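You operate a simulated robot arm through the tools that you are given. There is no shell and no other tool. Be economical: measure what you need, move in short steps, check, and stop when the job is done.

You are at the controls of a simulated robot arm. One attempt, no reset.

## Task
Pull the plug, open the yellow pipe lever and plunge the blocked basin till it drains.
Fine: plug in its holder, plunger back. Set down upright: sink plunger.

The check looks at the end state, three seconds after you hand in, the way a careful person would. Anything else that was tipped, shoved, dropped, spilled or broken makes it a failure.

## Robot
A 6-joint arm with a two-finger parallel gripper, fixed in place. Base frame: the origin is at the foot of the arm, x ahead of it, y to its left, z up. Lengths are in m, angles in rad, forces in N, time in s.
With the tool pointing down near the work surface it reaches from about 0.28 to 0.5 m from the base axis. Its first joint turns from -2.897 to 2.897 rad. Payload 3.91 kg.
The tool frame sits at the grasp point between the pads (the TCP): z along the fingers, y along the line on which they close. The tips reach 0.03 m beyond it. Largest opening 0.11 m; finger width 0.02, thickness 0.01; the body of the gripper, 0.048 by 0.112 m, starts 0.055 m behind the TCP.
Orientation is that of the tool frame in the base frame, as [roll, pitch, yaw] about the fixed x, y, z axes, in that order (R = Rz(yaw) Ry(pitch) Rx(roll)). With the fingers straight down and closing along the base's y, the tool's x points along the base's -x, its y along +y and its z along -z.

## Interface
- The arm moves only by the tool arm_command. Its arguments are lists of equal length, an entry for each row: "rotation": the turn, a rotation vector about the tool's x, y, z in rad, a list of three; "translation": the shift along the tool's x, y, z in m, a list of three; "hand": the finger opening in m, from 0 to 0.11. In form: {"rotation": [[ax, ay, az], ...], "translation": [[dx, dy, dz], ...], "hand": [hand, ...]}. A call has 1 to 8 rows; each row shifts and turns the commanded pose from where the row before left it, along the tool's axes as they then stand. Each row takes 0.2 s and may step no farther than 0.05 m and 0.15 rad from the row before; otherwise, or with a gripper value out of range, the whole call is refused. A pose out of reach is approached as far as the arm can. The call stops where the force on the tool passes 80 N (or 10 N more than at its start, if that is more) or the arm is blocked; 0.2 s more then pass. Each finger travels about 0.045 m/s and halts on what it meets, pressing with about 28 N; the grip force reading is that of the motor and also rises with nothing between the fingers. The clock runs only during rows and for 0.2 s after the last one: add rows that do not move to give the fingers time. The reply holds the time, the measured pose of the TCP, the force on the tool along the base axes, the opening and the grip force, in the units named above and with some noise, with the torque about the TCP (base axes, N m) and any sound that the robot's microphone picked up, and new pictures: "views" is both (left out), scene, wrist or none.
- Cameras (640 x 400 px; columns grow to the right, rows downward): "scene" is fixed at [0.3996, -0.4996, 1.5397]; the picture's right is [0.94, 0.33, 0.00], its down [0.32, -0.91, -0.26] and it looks along [-0.09, 0.24, -0.97] (base axes); focal length 214 px, centre (320, 200). "wrist" rides on the gripper at [0.071, 0.022, -0.107] in the tool frame; the picture's right is [-0.29, 0.96, 0.00], its down [-0.76, -0.23, -0.61] and it looks along [-0.58, -0.18, 0.79] (tool axes); focal length 243 px, centre (320, 200). There is no depth. A picture from a camera that has moved, and an enlarged one, comes with that camera's place and axes in the base frame and with its lens.
- raise_lower(by): slides the trunk up (or, below 0, down) by that many m; the arm rides with it, the base frame stays. It gives what a move gives, with no picture.
- close_up(camera, box): a new picture of the part [left, top, right, bottom] of that camera's present view, enlarged. It takes no simulated time.
- hand_in(): hands the job in; it is judged then, once.

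Go step by step. Nothing tells you positions but the pictures and the camera data: compare them with the known pose of the tool, close in by small moves and look again before you grip or let go. The budget is 120 turns and 200 pictures, counting those below and the enlarged ones. Unless the task says otherwise, let go and move clear before handing in, and close with one line.

The tools are called after ">>>" by a JSON object that holds its "op" and its "data". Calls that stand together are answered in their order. arm_command: Moves the arm, as the interface text tells. Its arguments: {"type":"object","properties":{"rotation":{"type":"array","items":{"type":"array","items":{"type":"number"}}},"translation":{"type":"array","items":{"type":"array","items":{"type":"number"}}},"hand":{"type":"array","items":{"type":"number"}},"views":{"type":"string","enum":["both","scene","wrist","none"]}},"required":["rotation","translation","hand"]} The other tools are called the same way: raise_lower (by) slides the trunk up or down; close_up (camera, box) takes an enlarged picture of a part of a camera's view; hand_in () hands the job in.

At the start:

```text
time: 0.0
tool_pos: [0.2213, -0.2381, 1.2851]
tcp_rot: [3.141, -0.001, -3.141]
ft_force: [1.0, 0.1, 0.3]
ft_torque: [0.03, 0.02, 0.01]
gripper_width: 0.1101
gripper_force: 0.1
trunk travel left (down, up): [-0.525, 0.065]
```

scene: 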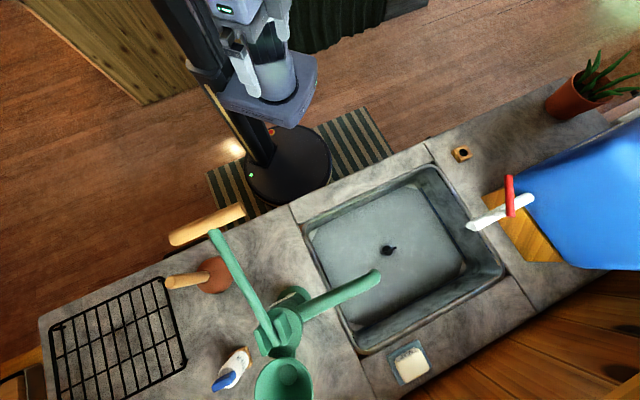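
wrist: 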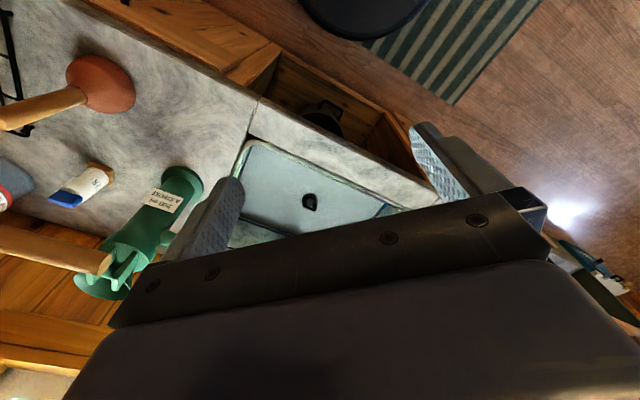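

I see a sink with a plug in it, several plungers or lookalikes on the left, and a lever at the right or under the sink. I'll take enlarged pictures to identify things first.

>>> {"op": "close_up", "data": {"camera": "scene", "box": [150, 180, 400, 400]}}

>>> {"op": "close_up", "data": {"camera": "scene", "box": [400, 120, 640, 280]}}

>>> {"op": "close_up", "data": {"camera": "wrist", "box": [0, 40, 440, 320]}}

```text
1.82 times, centred on (275, 290) of scene
camera zoom: at [0.3996, -0.4996, 1.5397], right [0.94, 0.33, 0.0], down [0.32, -0.91, -0.26], along [-0.09, 0.24, -0.97], focal length 390 px, centre (402, 36)
```

zoom: 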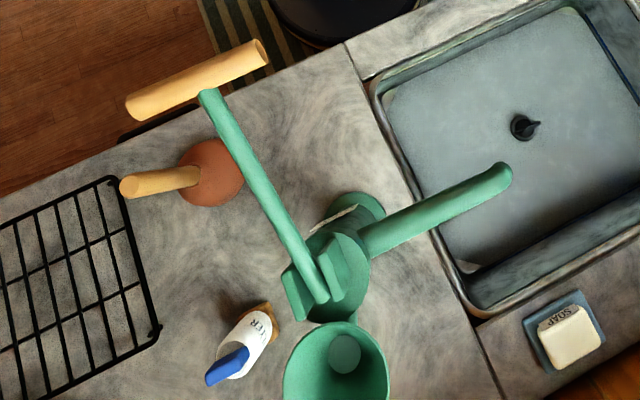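

```text
2.50 times, centred on (520, 200) of scene
camera zoom: at [0.3996, -0.4996, 1.5397], right [0.94, 0.33, 0.0], down [0.32, -0.91, -0.26], along [-0.09, 0.24, -0.97], focal length 536 px, centre (-180, 200)
```

zoom: 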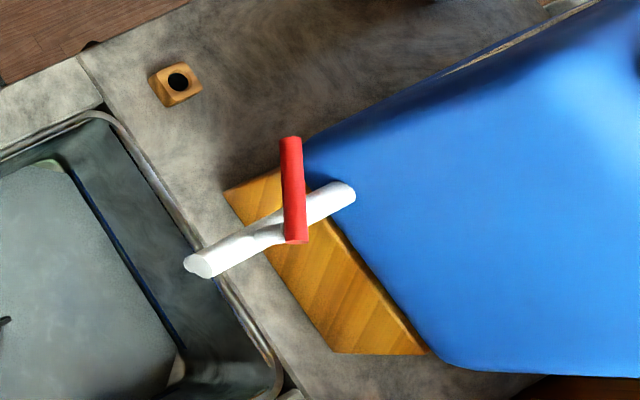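

```text
1.43 times, centred on (220, 180) of wrist
camera zoom: at [0.1504, -0.2168, 1.3914], right [0.29, 0.96, 0.0], down [0.76, -0.23, 0.61], along [0.58, -0.18, -0.79], focal length 347 px, centre (463, 229)
```

zoom: 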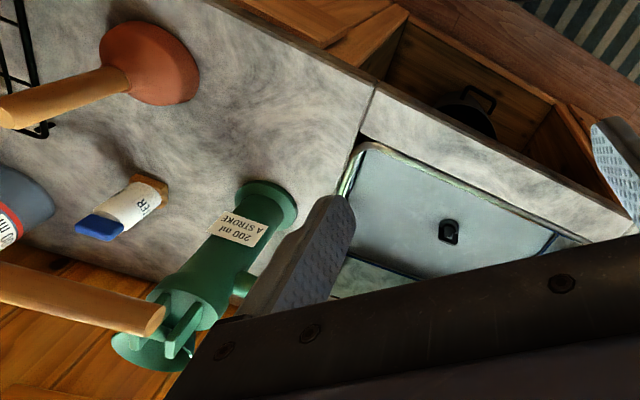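

The plug triangulates to about (0.62, -0.40, 0.755), and the plunger cup to about (0.13, -0.65, 0.88). Next I'll look for the yellow lever in the opening under the counter.

>>> {"op": "close_up", "data": {"camera": "wrist", "box": [240, 60, 440, 185]}}

>>> {"op": "close_up", "data": {"camera": "scene", "box": [220, 110, 480, 270]}}

>>> {"op": "close_up", "data": {"camera": "wrist", "box": [520, 210, 640, 330]}}

```text
3.20 times, centred on (340, 122) of wrist
camera zoom: at [0.1504, -0.2168, 1.3914], right [0.29, 0.96, 0.0], down [0.76, -0.23, 0.61], along [0.58, -0.18, -0.79], focal length 776 px, centre (256, 448)
```

zoom: 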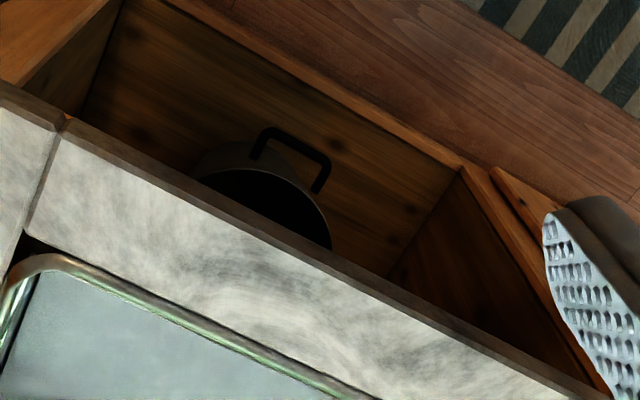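

```text
2.46 times, centred on (350, 190) of scene
camera zoom: at [0.3996, -0.4996, 1.5397], right [0.94, 0.33, 0.0], down [0.32, -0.91, -0.26], along [-0.09, 0.24, -0.97], focal length 528 px, centre (246, 225)
```

zoom: 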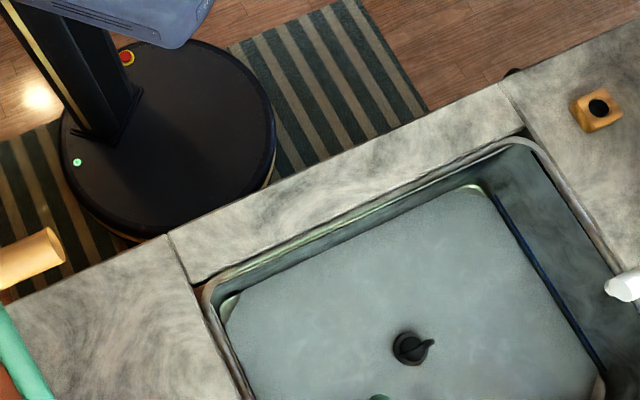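

```text
3.33 times, centred on (580, 270) of wrist
camera zoom: at [0.1504, -0.2168, 1.3914], right [0.29, 0.96, 0.0], down [0.76, -0.23, 0.61], along [0.58, -0.18, -0.79], focal length 809 px, centre (-547, -33)
```

zoom: 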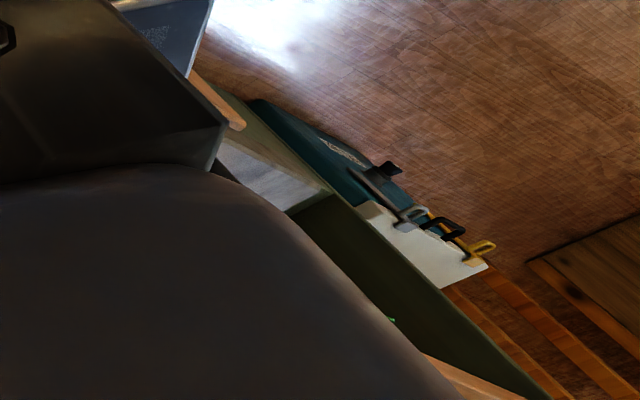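

The cabinet under the sink is open and holds a bucket. The lever is probably farther inside it. I'll turn the tool so its camera faces the counter (azimuth about -45°) and look.

>>> {"op": "arm_command", "data": {"rotation": [[0, 0, 0.13], [0, 0, 0.13], [0, 0, 0.13], [0, 0, 0.13]], "translation": [[0, 0, 0], [0, 0, 0], [0, 0, 0], [0, 0, 0]], "hand": [0.05, 0.02, 0.0, 0.0]}}

```text
time: 1.0
tool_pos: [0.2224, -0.238, 1.2834]
tcp_rot: [-3.141, 0.001, 2.622]
ft_force: [-0.1, -0.4, -0.3]
ft_torque: [0.01, -0.01, 0.02]
gripper_width: 0.0238
gripper_force: 0.1
trunk travel left (down, up): [-0.525, 0.065]
camera wrist: at [0.1708, -0.1844, 1.3914], right [0.73, 0.68, 0.0], down [0.54, -0.58, 0.61], along [0.42, -0.44, -0.79], focal length 243 px, centre (320, 200)
```

scene: 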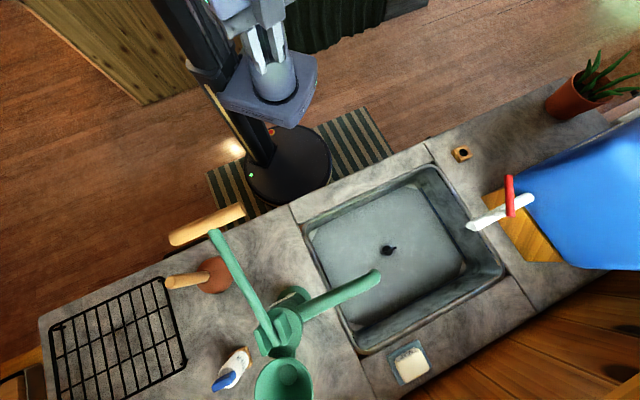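
wrist: 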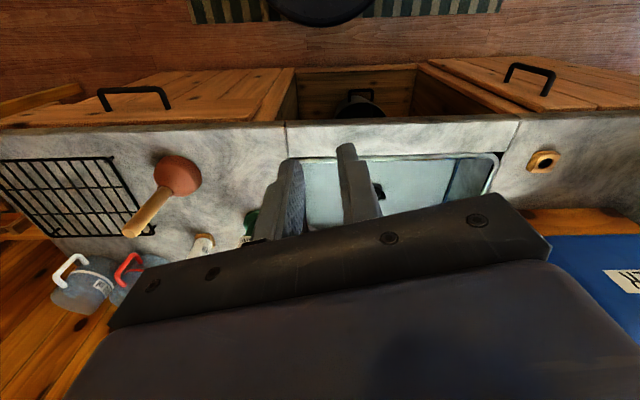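

The counter runs diagonally with its near edge about 0.42 m from the base. To look into the cabinet I'll tilt the tool outward and lower the trunk.

>>> {"op": "arm_command", "data": {"rotation": [[0, -0.14, 0], [0, -0.14, 0], [0, -0.14, 0], [0, -0.14, 0]], "translation": [[0, 0, 0], [0, 0, 0], [0, 0, 0], [0, 0, 0]], "hand": [0, 0, 0, 0], "views": "none"}}

>>> {"op": "raise_lower", "data": {"by": -0.45}}

>>> {"op": "arm_command", "data": {"rotation": [[0, 0, 0]], "translation": [[0, 0, 0]], "hand": [0]}}

```text
time: 2.0
tool_pos: [0.2109, -0.2562, 1.2707]
tcp_rot: [3.106, 0.525, 2.549]
ft_force: [-0.2, -0.7, 0.5]
ft_torque: [0.01, 0.0, 0.01]
gripper_width: 0.0002
gripper_force: 28.5
trunk travel left (down, up): [-0.525, 0.065]
```

```text
refused: -0.45 is not a number from -0.4 to 0.4
```

```text
time: 2.4
tool_pos: [0.2096, -0.2539, 1.27]
tcp_rot: [3.107, 0.525, 2.548]
ft_force: [0.5, -0.1, 0.1]
ft_torque: [0.0, 0.02, 0.01]
gripper_width: 0.0001
gripper_force: 28.4
trunk travel left (down, up): [-0.525, 0.065]
camera wrist: at [0.125, -0.1757, 1.3281], right [0.73, 0.66, 0.17], down [0.16, -0.41, 0.9], along [0.67, -0.63, -0.4], focal length 243 px, centre (320, 200)
```

scene: 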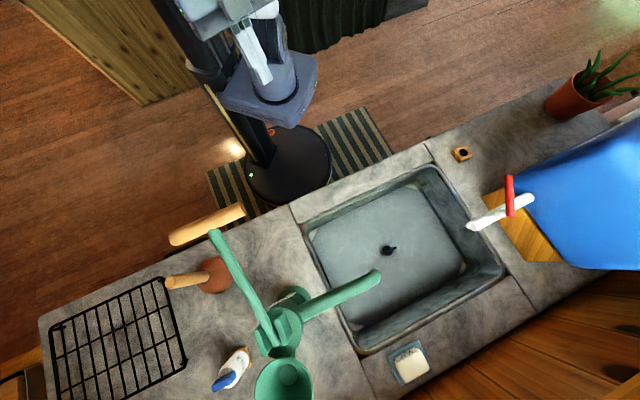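
wrist: 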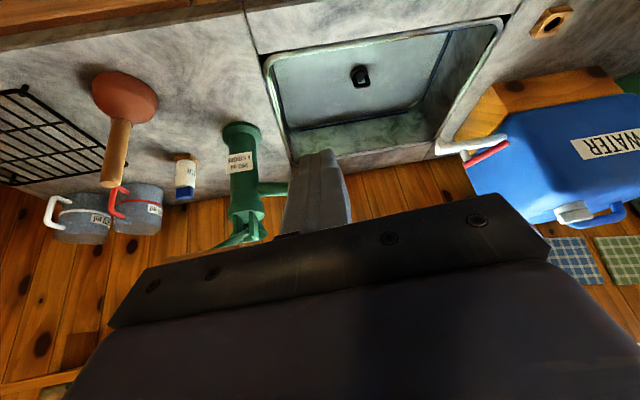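

I can see a green hand pump and a water can with a tap, but no yellow lever on top. I'll lower the trunk to look under the counter.

>>> {"op": "raise_lower", "data": {"by": -0.38}}

>>> {"op": "arm_command", "data": {"rotation": [[0, 0, 0]], "translation": [[0, 0, 0]], "hand": [0]}}

```text
time: 6.1
tool_pos: [0.2094, -0.2534, 0.8932]
tcp_rot: [3.117, 0.532, 2.546]
ft_force: [0.4, 0.6, 0.1]
ft_torque: [0.01, -0.01, 0.0]
gripper_width: 0.0
gripper_force: 28.3
trunk travel left (down, up): [-0.145, 0.445]
```

```text
time: 6.5
tool_pos: [0.2087, -0.2545, 0.8956]
tcp_rot: [3.115, 0.532, 2.547]
ft_force: [0.0, 0.0, 0.5]
ft_torque: [-0.01, -0.02, 0.01]
gripper_width: 0.0
gripper_force: 27.9
trunk travel left (down, up): [-0.145, 0.445]
camera wrist: at [0.1233, -0.1736, 0.951], right [0.73, 0.66, 0.17], down [0.15, -0.4, 0.9], along [0.66, -0.64, -0.39], focal length 243 px, centre (320, 200)
```

scene: 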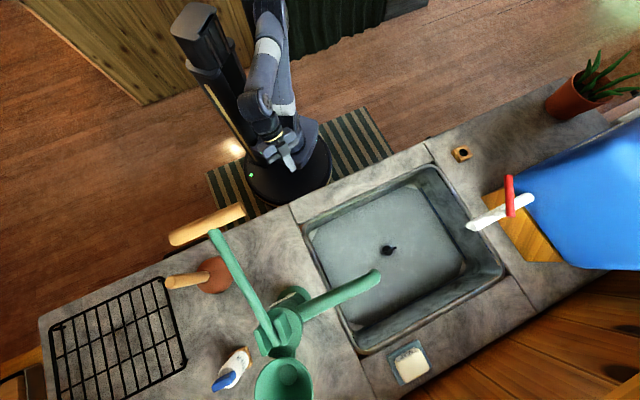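
wrist: 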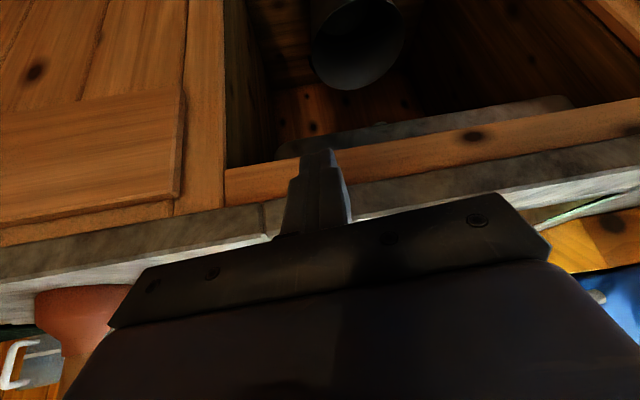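

I can now see the cabinet opening with the bucket and the basin's underside. I'll lower further.

>>> {"op": "raise_lower", "data": {"by": -0.145}}

>>> {"op": "arm_command", "data": {"rotation": [[0, 0, 0]], "translation": [[0, 0, 0]], "hand": [0], "views": "wrist"}}

```text
time: 8.2
tool_pos: [0.2067, -0.2528, 0.7514]
tcp_rot: [3.118, 0.537, 2.547]
ft_force: [0.8, 0.0, 0.1]
ft_torque: [0.02, 0.01, 0.0]
gripper_width: 0.0
gripper_force: 27.9
trunk travel left (down, up): [0.0, 0.59]
```

```text
time: 8.6
tool_pos: [0.2083, -0.2523, 0.7505]
tcp_rot: [3.118, 0.537, 2.548]
ft_force: [0.0, -0.7, -0.2]
ft_torque: [-0.01, 0.0, -0.02]
gripper_width: 0.0
gripper_force: 27.6
trunk travel left (down, up): [0.0, 0.59]
camera wrist: at [0.1226, -0.1723, 0.807], right [0.73, 0.66, 0.17], down [0.15, -0.39, 0.91], along [0.66, -0.64, -0.39], focal length 243 px, centre (320, 200)
```

wrist: 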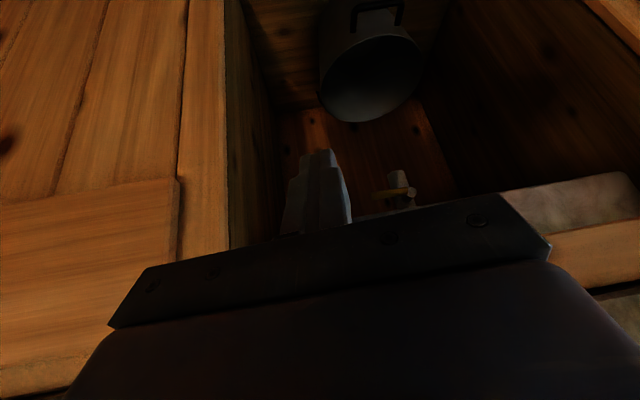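

A pipe with a yellowish lever shows at pixel (397, 190). I'll enlarge it.

>>> {"op": "close_up", "data": {"camera": "wrist", "box": [350, 150, 446, 210]}}

>>> {"op": "close_up", "data": {"camera": "wrist", "box": [220, 0, 520, 220]}}

```text
6.67 times, centred on (398, 180) of wrist
camera zoom: at [0.1226, -0.1723, 0.807], right [0.73, 0.66, 0.17], down [0.15, -0.39, 0.91], along [0.66, -0.64, -0.39], focal length 1618 px, centre (-200, 333)
```

zoom: 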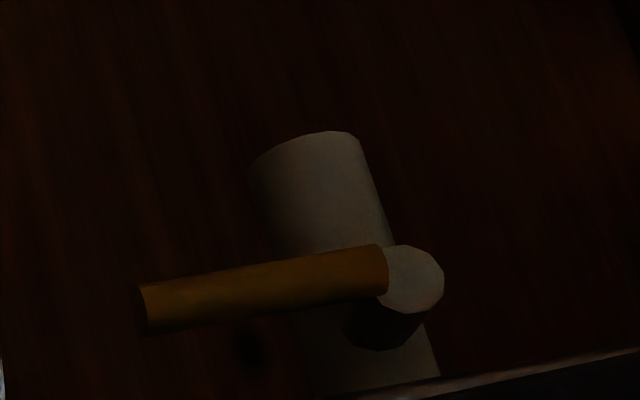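

```text
1.82 times, centred on (370, 110) of wrist
camera zoom: at [0.1226, -0.1723, 0.807], right [0.73, 0.66, 0.17], down [0.15, -0.39, 0.91], along [0.66, -0.64, -0.39], focal length 441 px, centre (229, 364)
```

zoom: 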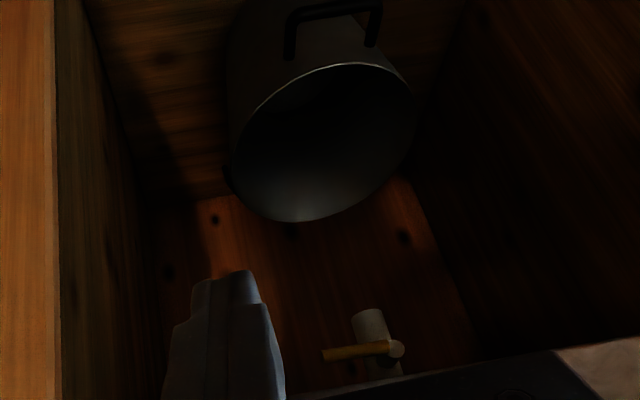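

The yellow lever is horizontal, so the valve is closed. Its hub sits at about n=0.66, u=0.16, z=0.63, where n is depth toward the counter and u runs along it. I'll do the plug first: raise the trunk, align the tool with the counter and reach outward.

>>> {"op": "raise_lower", "data": {"by": 0.36}}

>>> {"op": "arm_command", "data": {"rotation": [[0.07, 0, 0.113], [0.07, 0, 0.113], [0, 0, 0], [0, 0, 0]], "translation": [[-0.034, 0, 0.021], [-0.034, 0.03, 0.021], [-0.034, 0.03, 0.021], [-0.034, 0.03, 0.021]], "hand": [0.02, 0.04, 0.04, 0.04]}}

```text
time: 12.1
tool_pos: [0.2075, -0.2521, 1.1129]
tcp_rot: [3.126, 0.543, 2.547]
ft_force: [0.0, 0.2, 0.1]
ft_torque: [0.0, -0.02, -0.02]
gripper_width: 0.0003
gripper_force: 28.1
trunk travel left (down, up): [-0.36, 0.23]
```

```text
time: 12.5
tool_pos: [0.1874, -0.2904, 1.1342]
tcp_rot: [-3.121, 0.6, 2.254]
ft_force: [-0.6, 0.5, 0.8]
ft_torque: [-0.02, -0.01, 0.04]
gripper_width: 0.0357
gripper_force: 0.1
trunk travel left (down, up): [-0.36, 0.23]
stopped in row 2: the arm was blocked; the commanded pose is now the measured one
camera wrist: at [0.1306, -0.1832, 1.1825], right [0.9, 0.41, 0.15], down [0.01, -0.36, 0.93], along [0.44, -0.84, -0.32], focal length 243 px, centre (320, 200)
```

scene: 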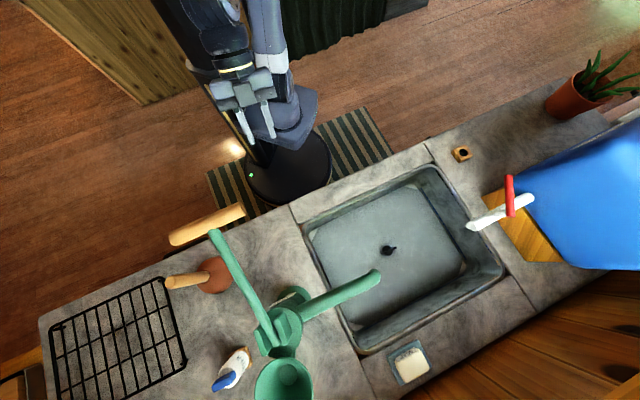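
wrist: 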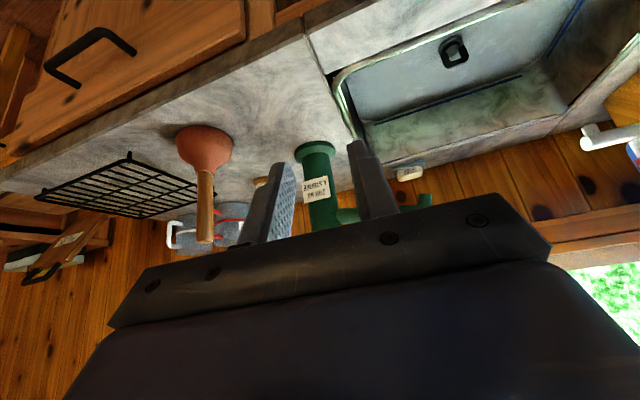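

The arm got blocked because it's folded too tightly. I'll extend outward without rotating.

>>> {"op": "arm_command", "data": {"rotation": [[0, 0, 0], [0, 0, 0], [0, 0, 0], [0, 0, 0]], "translation": [[-0.025, 0.01, 0.017], [-0.033, 0.01, 0.0226], [-0.033, 0.01, 0.0226], [-0.033, 0.01, 0.0226]], "hand": [0.04, 0.04, 0.04, 0.04]}}

```text
time: 13.5
tool_pos: [0.3134, -0.3823, 1.1345]
tcp_rot: [-3.122, 0.601, 2.253]
ft_force: [-0.8, 0.6, -0.1]
ft_torque: [0.0, -0.04, 0.04]
gripper_width: 0.0401
gripper_force: 0.0
trunk travel left (down, up): [-0.36, 0.23]
camera wrist: at [0.2557, -0.2755, 1.1826], right [0.9, 0.41, 0.15], down [0.01, -0.36, 0.93], along [0.44, -0.84, -0.32], focal length 243 px, centre (320, 200)
```

scene: 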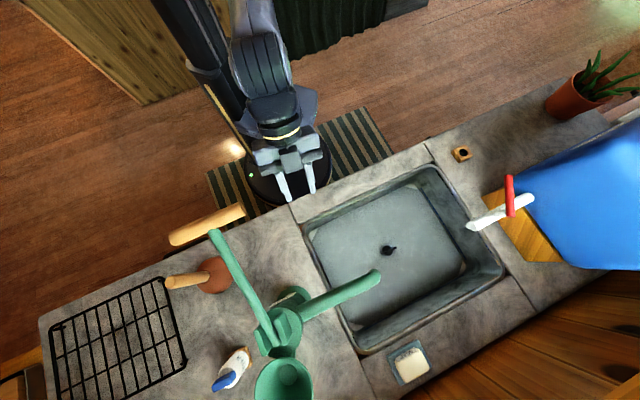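
wrist: 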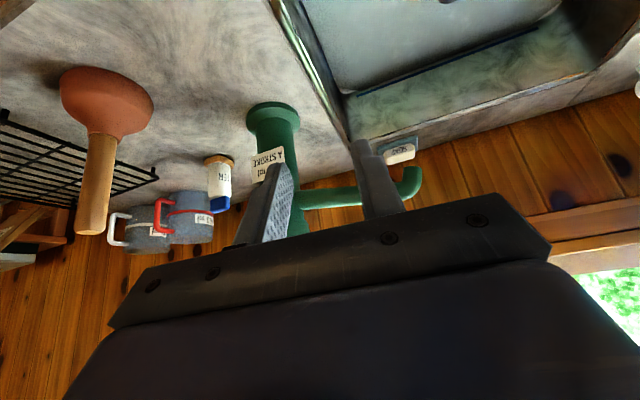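

Extending works. Now I'll turn to face the plug and shift over the basin.

>>> {"op": "arm_command", "data": {"rotation": [[-0.07, 0, -0.103], [-0.07, 0, -0.103], [0, 0, 0], [0, 0, 0], [0, 0, 0], [0, 0, 0]], "translation": [[0, 0, 0], [0, 0, 0], [-0.0214, 0.035, 0.0147], [-0.0214, 0.035, 0.0147], [-0.0214, 0.035, 0.0147], [-0.0214, 0.035, 0.0147]], "hand": [0.04, 0.04, 0.04, 0.04, 0.04, 0.04]}}

```text
time: 14.9
tool_pos: [0.4776, -0.3343, 1.1299]
tcp_rot: [-3.121, 0.594, 2.502]
ft_force: [0.0, 1.3, 0.3]
ft_torque: [0.05, 0.02, 0.03]
gripper_width: 0.0399
gripper_force: 0.0
trunk travel left (down, up): [-0.36, 0.23]
camera wrist: at [0.3969, -0.2447, 1.1792], right [0.77, 0.62, 0.15], down [0.1, -0.34, 0.93], along [0.63, -0.71, -0.33], focal length 243 px, centre (320, 200)
```

scene: 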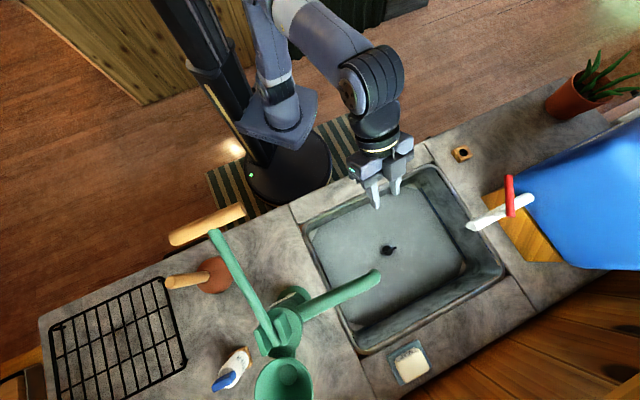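
wrist: 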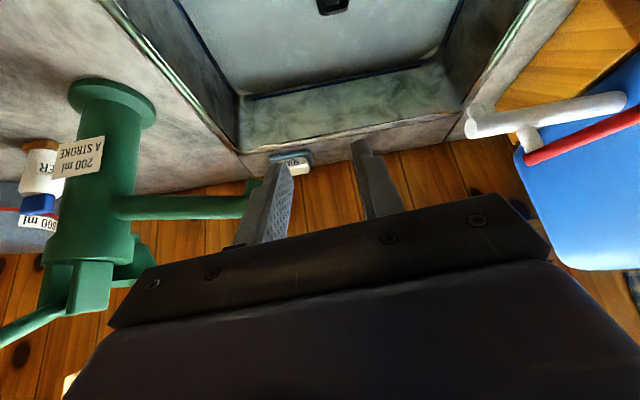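

The wrist camera confirms the plug position. I'll lower the trunk by 0.2 and look again.

>>> {"op": "raise_lower", "data": {"by": -0.2}}

>>> {"op": "arm_command", "data": {"rotation": [[0, 0.1, 0], [0, 0.1, 0]], "translation": [[0, 0.015, 0], [0, 0.015, 0]], "hand": [0.04, 0.04]}}

```text
time: 17.1
tool_pos: [0.4778, -0.3339, 0.9312]
tcp_rot: [-3.12, 0.597, 2.505]
ft_force: [-0.3, -0.1, 0.0]
ft_torque: [-0.02, 0.0, 0.02]
gripper_width: 0.0399
gripper_force: 0.1
trunk travel left (down, up): [-0.16, 0.43]
```

```text
time: 17.7
tool_pos: [0.496, -0.311, 0.9309]
tcp_rot: [-3.122, 0.396, 2.501]
ft_force: [0.5, -0.2, -0.2]
ft_torque: [-0.01, -0.04, 0.0]
gripper_width: 0.0399
gripper_force: 0.1
trunk travel left (down, up): [-0.16, 0.43]
camera wrist: at [0.4242, -0.2277, 1.0023], right [0.79, 0.6, 0.1], down [0.24, -0.45, 0.86], along [0.56, -0.66, -0.51], focal length 243 px, centre (320, 200)
```

scene: 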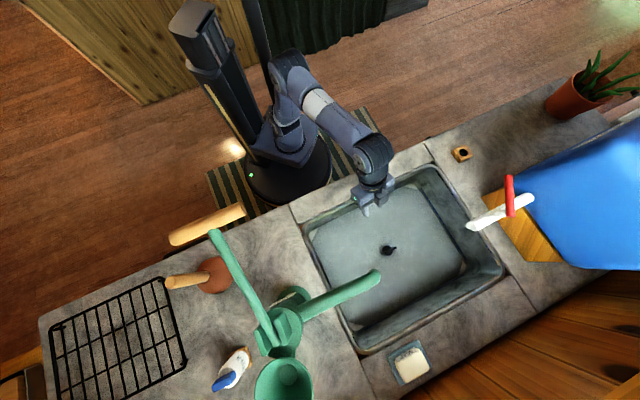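
wrist: 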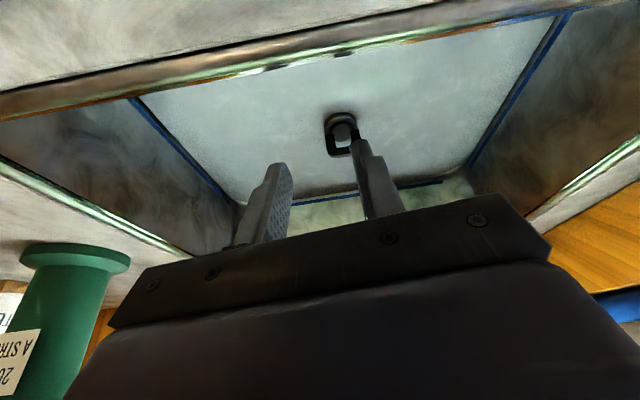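

>>> {"op": "close_up", "data": {"camera": "wrist", "box": [290, 90, 386, 174]}}

>>> {"op": "close_up", "data": {"camera": "scene", "box": [360, 230, 408, 270]}}

```text
4.76 times, centred on (338, 132) of wrist
camera zoom: at [0.4242, -0.2277, 1.0023], right [0.79, 0.6, 0.1], down [0.24, -0.45, 0.86], along [0.56, -0.66, -0.51], focal length 1155 px, centre (234, 524)
```

zoom: 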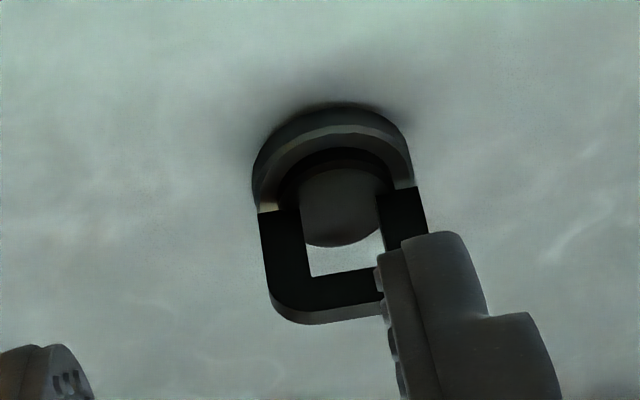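

```text
10.00 times, centred on (384, 250) of scene
camera zoom: at [0.3996, -0.4996, 1.5397], right [0.94, 0.33, 0.0], down [0.32, -0.91, -0.26], along [-0.09, 0.24, -0.97], focal length 2145 px, centre (-320, -300)
```

zoom: 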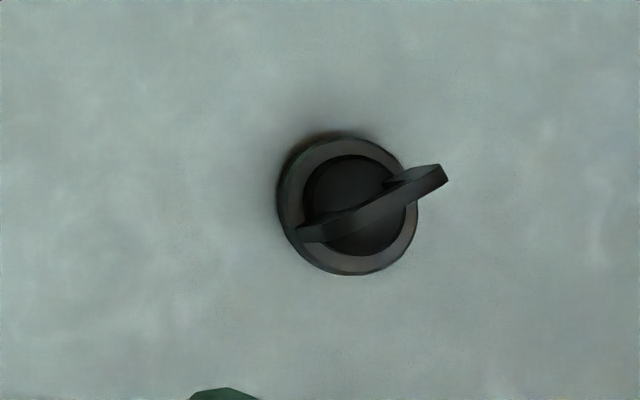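

The plug has a square bail about 5 cm wide standing in the plane along u, with its top near z=0.77 at about (0.619, -0.399). I'll align the yaw with it, tilt 0.6 and hover above with the fingers open.

>>> {"op": "arm_command", "data": {"rotation": [[0.056, 0, 0.134], [0, -0.1, 0], [0, -0.1, 0], [0, 0, 0], [0, 0, 0], [0, 0, 0], [0, 0, 0]], "translation": [[0, 0, 0], [0, 0, 0], [0, 0, 0], [-0.0239, 0.0064, 0.0316], [-0.0239, 0.0064, 0.0316], [-0.0239, 0.0064, 0.0316], [-0.0239, 0.0064, 0.0316]], "hand": [0.06, 0.08, 0.085, 0.085, 0.085, 0.085, 0.085]}}

```text
time: 19.3
tool_pos: [0.6192, -0.4013, 0.8801]
tcp_rot: [-3.12, 0.6, 2.357]
ft_force: [0.2, 0.3, 0.3]
ft_torque: [-0.02, 0.0, 0.02]
gripper_width: 0.0849
gripper_force: 0.1
trunk travel left (down, up): [-0.16, 0.43]
camera wrist: at [0.5512, -0.3004, 0.9286], right [0.85, 0.5, 0.15], down [0.05, -0.35, 0.93], along [0.52, -0.79, -0.32], focal length 243 px, centre (320, 200)
```

scene: 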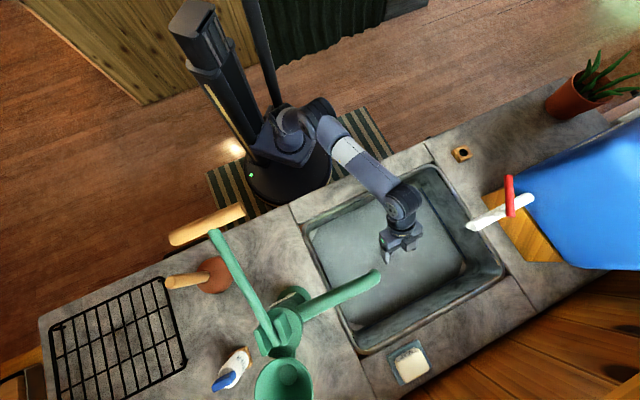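
wrist: 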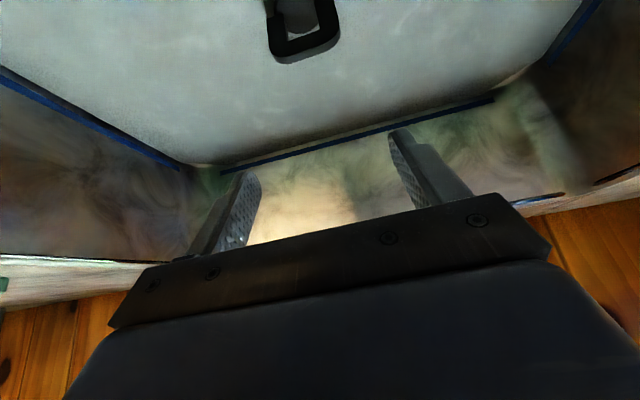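

Reach is fine and I'm aligned within a centimetre. I'll descend with the trunk partway.

>>> {"op": "raise_lower", "data": {"by": -0.085}}

>>> {"op": "arm_command", "data": {"rotation": [[0, 0, 0]], "translation": [[0, 0, 0]], "hand": [0.085]}}

>>> {"op": "close_up", "data": {"camera": "scene", "box": [350, 220, 430, 270]}}

```text
time: 20.5
tool_pos: [0.619, -0.4016, 0.7954]
tcp_rot: [-3.121, 0.598, 2.359]
ft_force: [0.2, -0.9, 0.2]
ft_torque: [0.01, 0.01, -0.01]
gripper_width: 0.0851
gripper_force: 0.0
trunk travel left (down, up): [-0.075, 0.515]
```

```text
time: 20.9
tool_pos: [0.6187, -0.401, 0.7943]
tcp_rot: [-3.121, 0.599, 2.358]
ft_force: [0.6, 0.3, 0.6]
ft_torque: [-0.01, -0.02, 0.0]
gripper_width: 0.085
gripper_force: 0.0
trunk travel left (down, up): [-0.075, 0.515]
camera wrist: at [0.5512, -0.3005, 0.8431], right [0.85, 0.5, 0.15], down [0.05, -0.35, 0.93], along [0.52, -0.79, -0.32], focal length 243 px, centre (320, 200)
```

scene: 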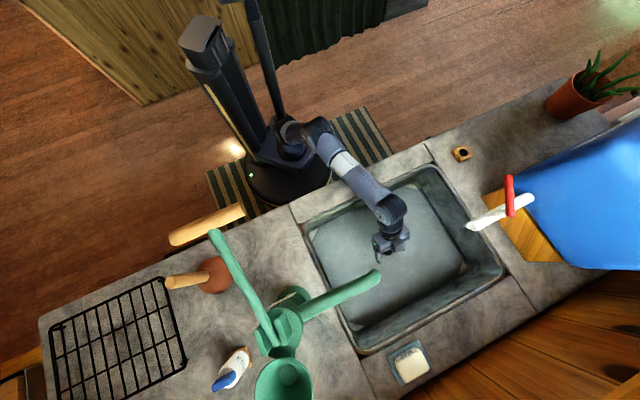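
wrist: 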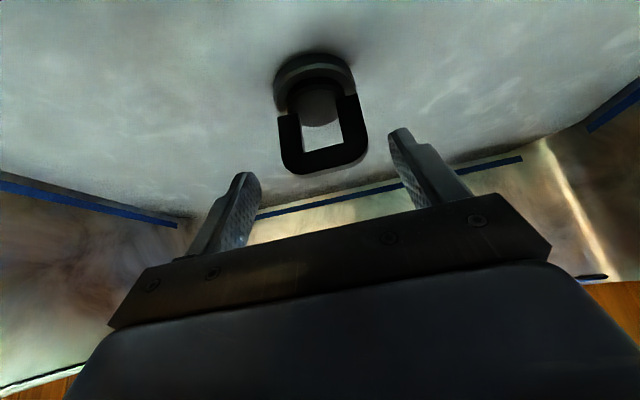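

```text
8.00 times, centred on (390, 245) of scene
camera zoom: at [0.3996, -0.4996, 1.5397], right [0.94, 0.33, 0.0], down [0.32, -0.91, -0.26], along [-0.09, 0.24, -0.97], focal length 1716 px, centre (-240, -160)
```

zoom: 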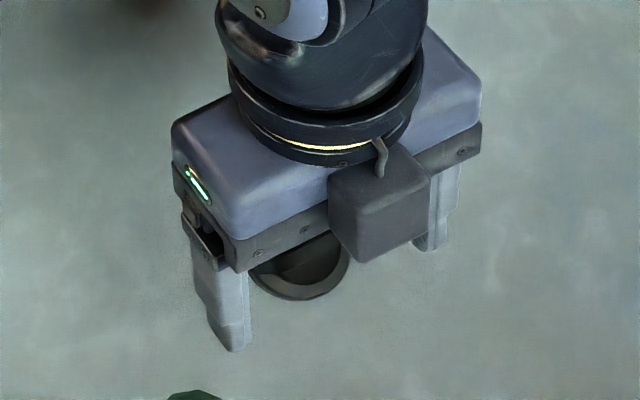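

Fingers straddle the bail on both sides. I'll descend the last 3.7 cm and check.

>>> {"op": "raise_lower", "data": {"by": -0.035}}

>>> {"op": "arm_command", "data": {"rotation": [[0, 0, 0]], "translation": [[0, 0, 0]], "hand": [0.085], "views": "wrist"}}

>>> {"op": "close_up", "data": {"camera": "wrist", "box": [200, 80, 440, 230]}}

```text
time: 21.7
tool_pos: [0.6107, -0.3947, 0.8079]
tcp_rot: [-3.139, 0.67, 2.348]
ft_force: [-0.5, -1.2, 0.4]
ft_torque: [0.0, 0.04, -0.01]
gripper_width: 0.0848
gripper_force: 0.1
trunk travel left (down, up): [-0.04, 0.55]
```

```text
time: 22.3
tool_pos: [0.6109, -0.3961, 0.8161]
tcp_rot: [3.136, 0.693, 2.346]
ft_force: [-0.7, -0.2, -0.1]
ft_torque: [-0.01, -0.03, 0.04]
gripper_width: 0.0851
gripper_force: 0.1
trunk travel left (down, up): [-0.04, 0.55]
stopped in row 1: the arm was blocked; the commanded pose is now the measured one
camera wrist: at [0.5403, -0.2922, 0.8524], right [0.84, 0.51, 0.19], down [-0.03, -0.3, 0.95], along [0.54, -0.8, -0.24], focal length 243 px, centre (320, 200)
```

wrist: 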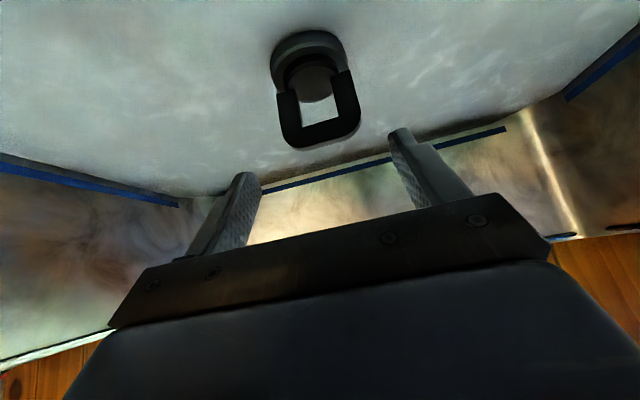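

```text
2.67 times, centred on (320, 155) of wrist
camera zoom: at [0.5403, -0.2922, 0.8524], right [0.84, 0.51, 0.19], down [-0.03, -0.3, 0.95], along [0.54, -0.8, -0.24], focal length 647 px, centre (320, 320)
```

zoom: 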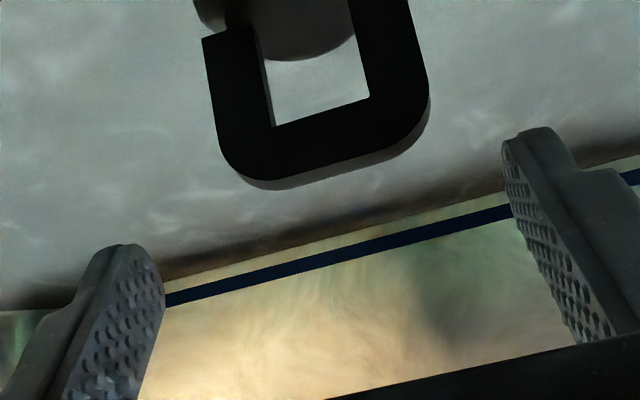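

The forearm touched the counter edge because the trunk is too low. I'll raise the trunk and reach down with the arm instead.

>>> {"op": "raise_lower", "data": {"by": 0.2}}

>>> {"op": "arm_command", "data": {"rotation": [[0, 0.047, 0], [0, 0.047, 0], [0, 0, 0], [0, 0, 0]], "translation": [[0.0, 0, 0], [0, 0, 0], [0.017, 0, 0.034], [0.017, 0, 0.034]], "hand": [0.085, 0.085, 0.085, 0.085]}}

```text
time: 24.5
tool_pos: [0.6155, -0.3985, 0.9987]
tcp_rot: [-3.137, 0.665, 2.35]
ft_force: [-0.4, 1.1, 0.4]
ft_torque: [-0.02, 0.02, -0.01]
gripper_width: 0.085
gripper_force: 0.1
trunk travel left (down, up): [-0.24, 0.35]
```

```text
time: 25.5
tool_pos: [0.6211, -0.4048, 0.9226]
tcp_rot: [-3.139, 0.57, 2.348]
ft_force: [0.2, -0.2, 0.0]
ft_torque: [0.01, 0.01, 0.0]
gripper_width: 0.0849
gripper_force: 0.0
trunk travel left (down, up): [-0.24, 0.35]
camera wrist: at [0.5545, -0.3058, 0.9747], right [0.85, 0.5, 0.15], down [0.05, -0.38, 0.92], along [0.52, -0.78, -0.35], focal length 243 px, centre (320, 200)
```

scene: 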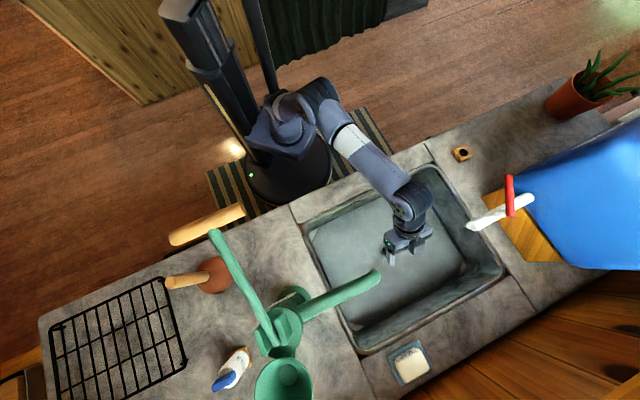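
wrist: 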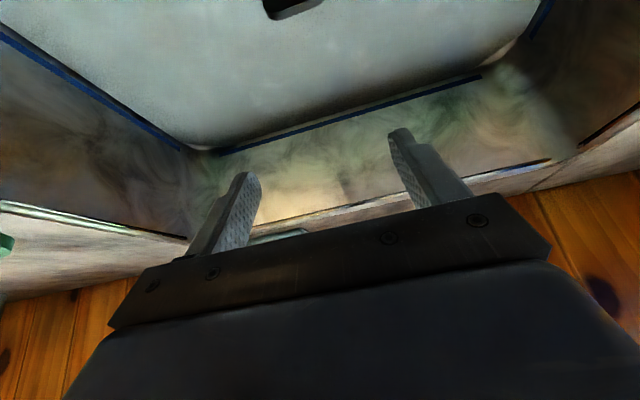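

Now lowering with the arm, straight down in stages.

>>> {"op": "arm_command", "data": {"rotation": [[0, 0, 0], [0, 0, 0], [0, 0, 0]], "translation": [[0.022, 0, 0.0345], [0.022, 0, 0.0345], [0.022, 0, 0.0345]], "hand": [0.085, 0.085, 0.085]}}

```text
time: 26.3
tool_pos: [0.6217, -0.4059, 0.8007]
tcp_rot: [-3.139, 0.573, 2.348]
ft_force: [0.0, 0.3, 0.2]
ft_torque: [0.0, 0.02, -0.01]
gripper_width: 0.0852
gripper_force: 0.0
trunk travel left (down, up): [-0.24, 0.35]
camera wrist: at [0.5545, -0.3061, 0.8527], right [0.85, 0.5, 0.15], down [0.05, -0.38, 0.92], along [0.52, -0.78, -0.35], focal length 243 px, centre (320, 200)
```

scene: 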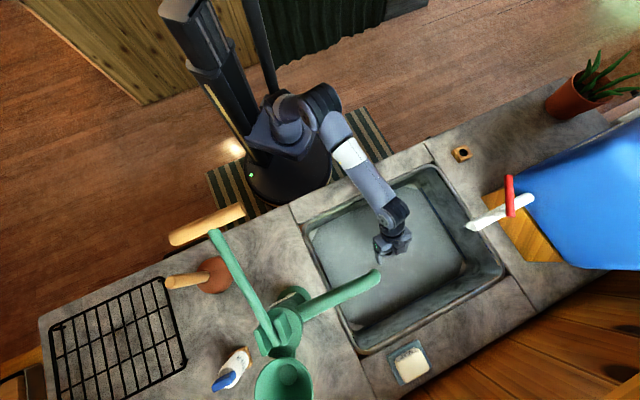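
wrist: 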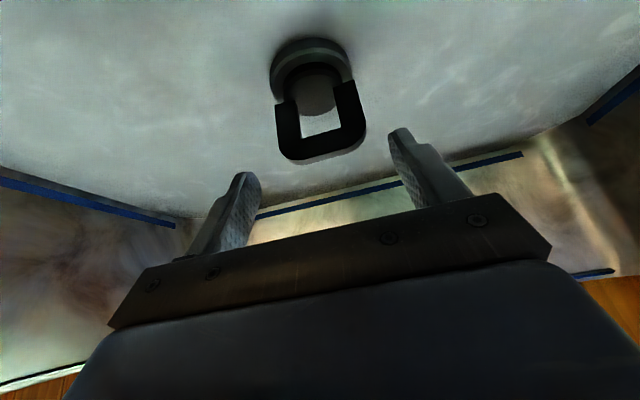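

>>> {"op": "arm_command", "data": {"rotation": [[0, 0, 0], [0, 0, 0]], "translation": [[0.0115, 0.003, 0.0181], [0.0115, 0.002, 0.0181]], "hand": [0.085, 0.085]}}

>>> {"op": "close_up", "data": {"camera": "wrist", "box": [200, 80, 440, 230]}}

```text
time: 26.9
tool_pos: [0.6248, -0.4019, 0.7582]
tcp_rot: [-3.138, 0.571, 2.348]
ft_force: [-0.6, -0.3, -0.6]
ft_torque: [0.01, -0.04, 0.0]
gripper_width: 0.085
gripper_force: 0.0
trunk travel left (down, up): [-0.24, 0.35]
camera wrist: at [0.558, -0.3027, 0.8096], right [0.85, 0.5, 0.15], down [0.06, -0.38, 0.92], along [0.52, -0.78, -0.35], focal length 243 px, centre (320, 200)
```

scene: 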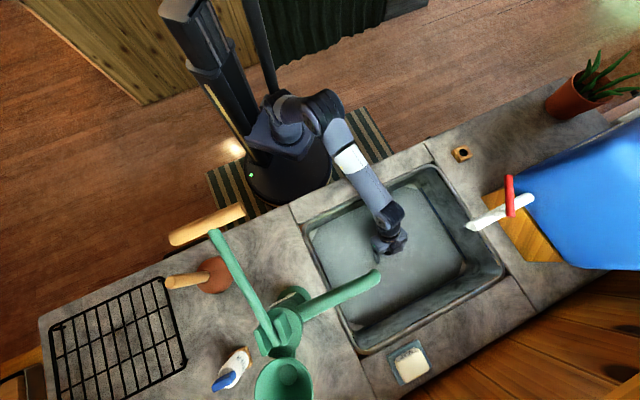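
wrist: 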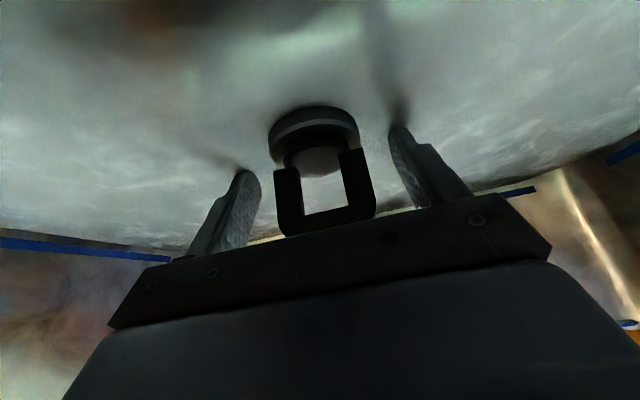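

```text
2.67 times, centred on (320, 155) of wrist
camera zoom: at [0.558, -0.3027, 0.8096], right [0.85, 0.5, 0.15], down [0.06, -0.38, 0.92], along [0.52, -0.78, -0.35], focal length 647 px, centre (320, 320)
```

zoom: 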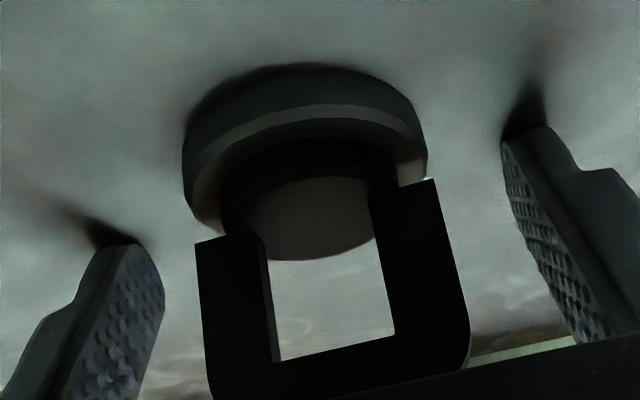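

The bail sits about 8 mm toward the robot from the finger centreline. I'll shift back slightly and close.

>>> {"op": "arm_command", "data": {"rotation": [[0, 0, 0], [0, 0, 0], [0, 0, 0], [0, 0, 0]], "translation": [[0.0067, 0.001, -0.0043], [0, 0, 0], [0, 0, 0], [0, 0, 0]], "hand": [0.085, 0.04, 0.04, 0.04], "views": "wrist"}}

>>> {"op": "close_up", "data": {"camera": "wrist", "box": [200, 80, 440, 230]}}

```text
time: 27.9
tool_pos: [0.62, -0.3942, 0.7581]
tcp_rot: [-3.14, 0.571, 2.349]
ft_force: [4.1, 3.2, -1.0]
ft_torque: [0.21, -0.34, 0.23]
gripper_width: 0.0472
gripper_force: 33.5
trunk travel left (down, up): [-0.24, 0.35]
camera wrist: at [0.5539, -0.2955, 0.8098], right [0.85, 0.5, 0.15], down [0.06, -0.38, 0.92], along [0.52, -0.78, -0.35], focal length 243 px, centre (320, 200)
```

wrist: 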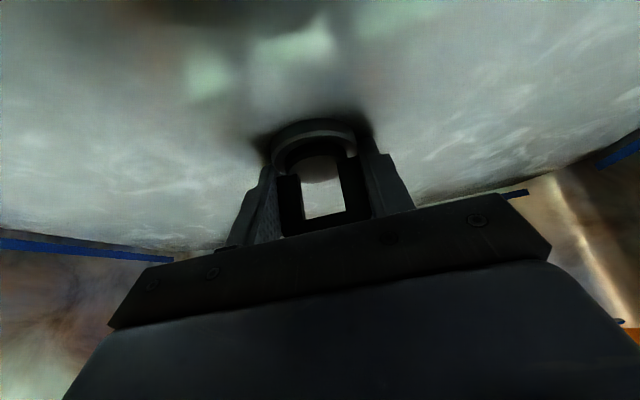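

```text
2.67 times, centred on (320, 155) of wrist
camera zoom: at [0.5539, -0.2955, 0.8098], right [0.85, 0.5, 0.15], down [0.06, -0.38, 0.92], along [0.52, -0.78, -0.35], focal length 647 px, centre (320, 320)
```

zoom: 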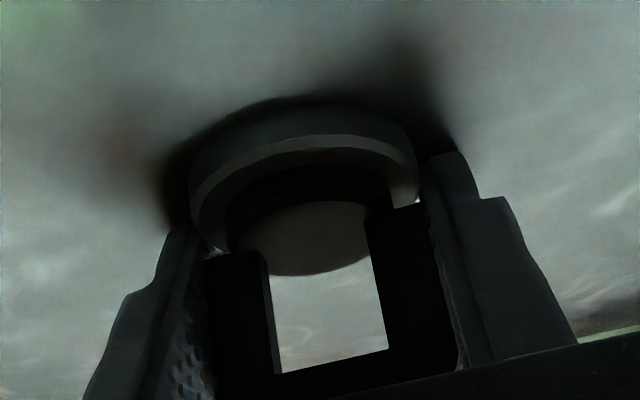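

Gripped at 0.047 m. Now lifting straight up.

>>> {"op": "arm_command", "data": {"rotation": [[0, 0, 0], [0, 0, 0], [0, 0, 0], [0, 0, 0]], "translation": [[-0.0054, 0, -0.0084], [-0.0081, 0, -0.0126], [-0.0135, 0, -0.021], [-0.0135, 0, -0.021]], "hand": [0.035, 0.035, 0.035, 0.035]}}

```text
time: 28.5
tool_pos: [0.6211, -0.3943, 0.7616]
tcp_rot: [-3.131, 0.533, 2.353]
ft_force: [40.9, -23.9, -36.2]
ft_torque: [-0.85, -1.6, 0.29]
gripper_width: 0.047
gripper_force: 44.6
trunk travel left (down, up): [-0.24, 0.35]
stopped in row 3: the force on the tool passed its limit at 106 N (the readings are from after the stop); the commanded pose is now the measured one
camera wrist: at [0.5555, -0.2965, 0.8179], right [0.86, 0.49, 0.14], down [0.08, -0.4, 0.91], along [0.51, -0.77, -0.39], focal length 243 px, centre (320, 200)
```

scene: 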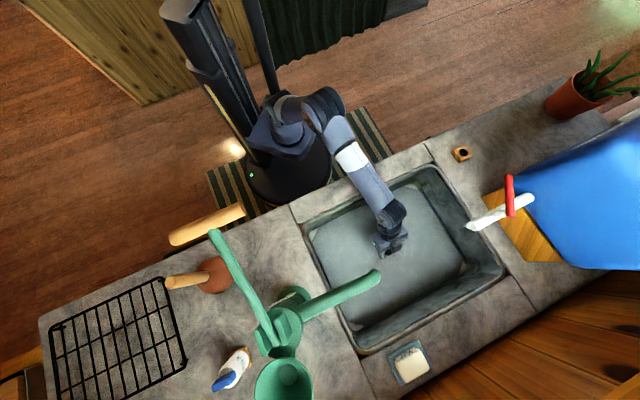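
wrist: 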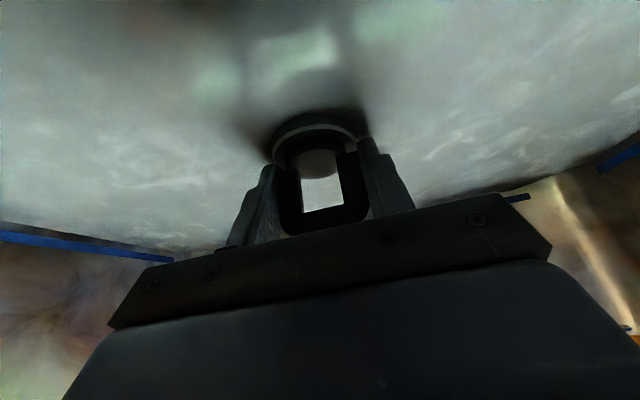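

The plug is held tightly. I'll check the resting force and relieve the sideways load before pulling more.

>>> {"op": "arm_command", "data": {"rotation": [[0, -0.02, 0], [0, 0, 0]], "translation": [[-0.004, 0, 0.003], [0, 0, 0]], "hand": [0.03, 0.03], "views": "none"}}

```text
time: 29.1
tool_pos: [0.6208, -0.393, 0.7615]
tcp_rot: [-3.129, 0.544, 2.353]
ft_force: [14.5, 2.2, -32.8]
ft_torque: [1.35, 0.37, 0.52]
gripper_width: 0.0471
gripper_force: 45.3
trunk travel left (down, up): [-0.24, 0.35]
```

>>> {"op": "arm_command", "data": {"rotation": [[0, 0, 0], [0, 0, 0], [0, 0, 0]], "translation": [[-0.004, 0.002, -0.003], [-0.0035, 0, -0.0037], [-0.0035, 0, -0.0037]], "hand": [0.03, 0.03, 0.03], "views": "none"}}

```text
time: 29.9
tool_pos: [0.6207, -0.3941, 0.7627]
tcp_rot: [-3.122, 0.517, 2.356]
ft_force: [-4.7, 13.1, -70.0]
ft_torque: [0.53, 0.03, 0.17]
gripper_width: 0.0469
gripper_force: 45.6
trunk travel left (down, up): [-0.24, 0.35]
```

>>> {"op": "arm_command", "data": {"rotation": [[0, 0, 0]], "translation": [[-0.002, 0, -0.003]], "hand": [0.02], "views": "none"}}

>>> {"op": "arm_command", "data": {"rotation": [[0, 0, 0]], "translation": [[-0.002, 0, -0.003]], "hand": [0.02], "views": "none"}}

>>> {"op": "arm_command", "data": {"rotation": [[0, 0, 0]], "translation": [[-0.002, 0, -0.003]], "hand": [0.02], "views": "wrist"}}

```text
time: 30.3
tool_pos: [0.6209, -0.3941, 0.7657]
tcp_rot: [-3.12, 0.513, 2.357]
ft_force: [-1.3, 13.0, -73.2]
ft_torque: [0.71, 0.23, 0.25]
gripper_width: 0.0472
gripper_force: 44.7
trunk travel left (down, up): [-0.24, 0.35]
```

```text
time: 30.7
tool_pos: [0.6236, -0.4008, 0.7955]
tcp_rot: [-3.128, 0.565, 2.351]
ft_force: [-0.5, 0.1, -1.7]
ft_torque: [-0.04, -0.02, -0.02]
gripper_width: 0.0414
gripper_force: 28.0
trunk travel left (down, up): [-0.24, 0.35]
```

```text
time: 31.1
tool_pos: [0.6236, -0.3962, 0.7951]
tcp_rot: [-3.13, 0.559, 2.351]
ft_force: [0.0, -0.2, -0.5]
ft_torque: [-0.02, -0.02, -0.01]
gripper_width: 0.0412
gripper_force: 27.8
trunk travel left (down, up): [-0.24, 0.35]
camera wrist: at [0.5581, -0.299, 0.848], right [0.86, 0.5, 0.14], down [0.07, -0.39, 0.92], along [0.51, -0.78, -0.36], focal length 243 px, centre (320, 200)
```

wrist: 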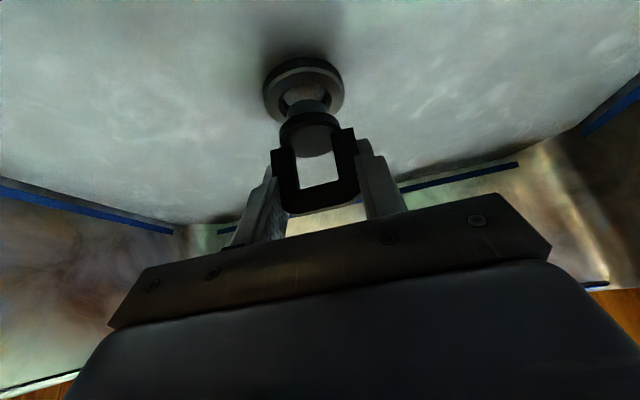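

The plug popped out and is still held. I'll check the grip.

>>> {"op": "close_up", "data": {"camera": "wrist", "box": [220, 40, 420, 230]}}

```text
2.11 times, centred on (320, 135) of wrist
camera zoom: at [0.5581, -0.299, 0.848], right [0.86, 0.5, 0.14], down [0.07, -0.39, 0.92], along [0.51, -0.78, -0.36], focal length 511 px, centre (320, 337)
```

zoom: 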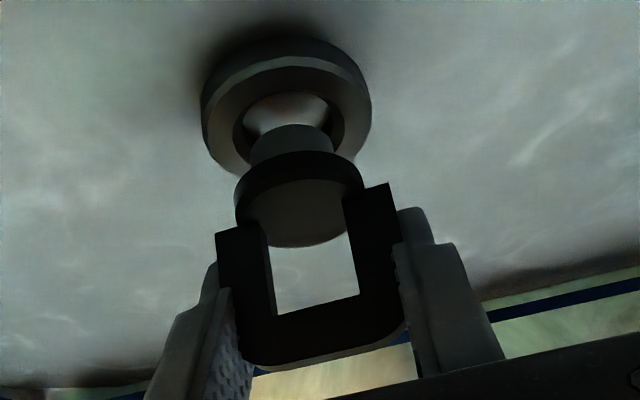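

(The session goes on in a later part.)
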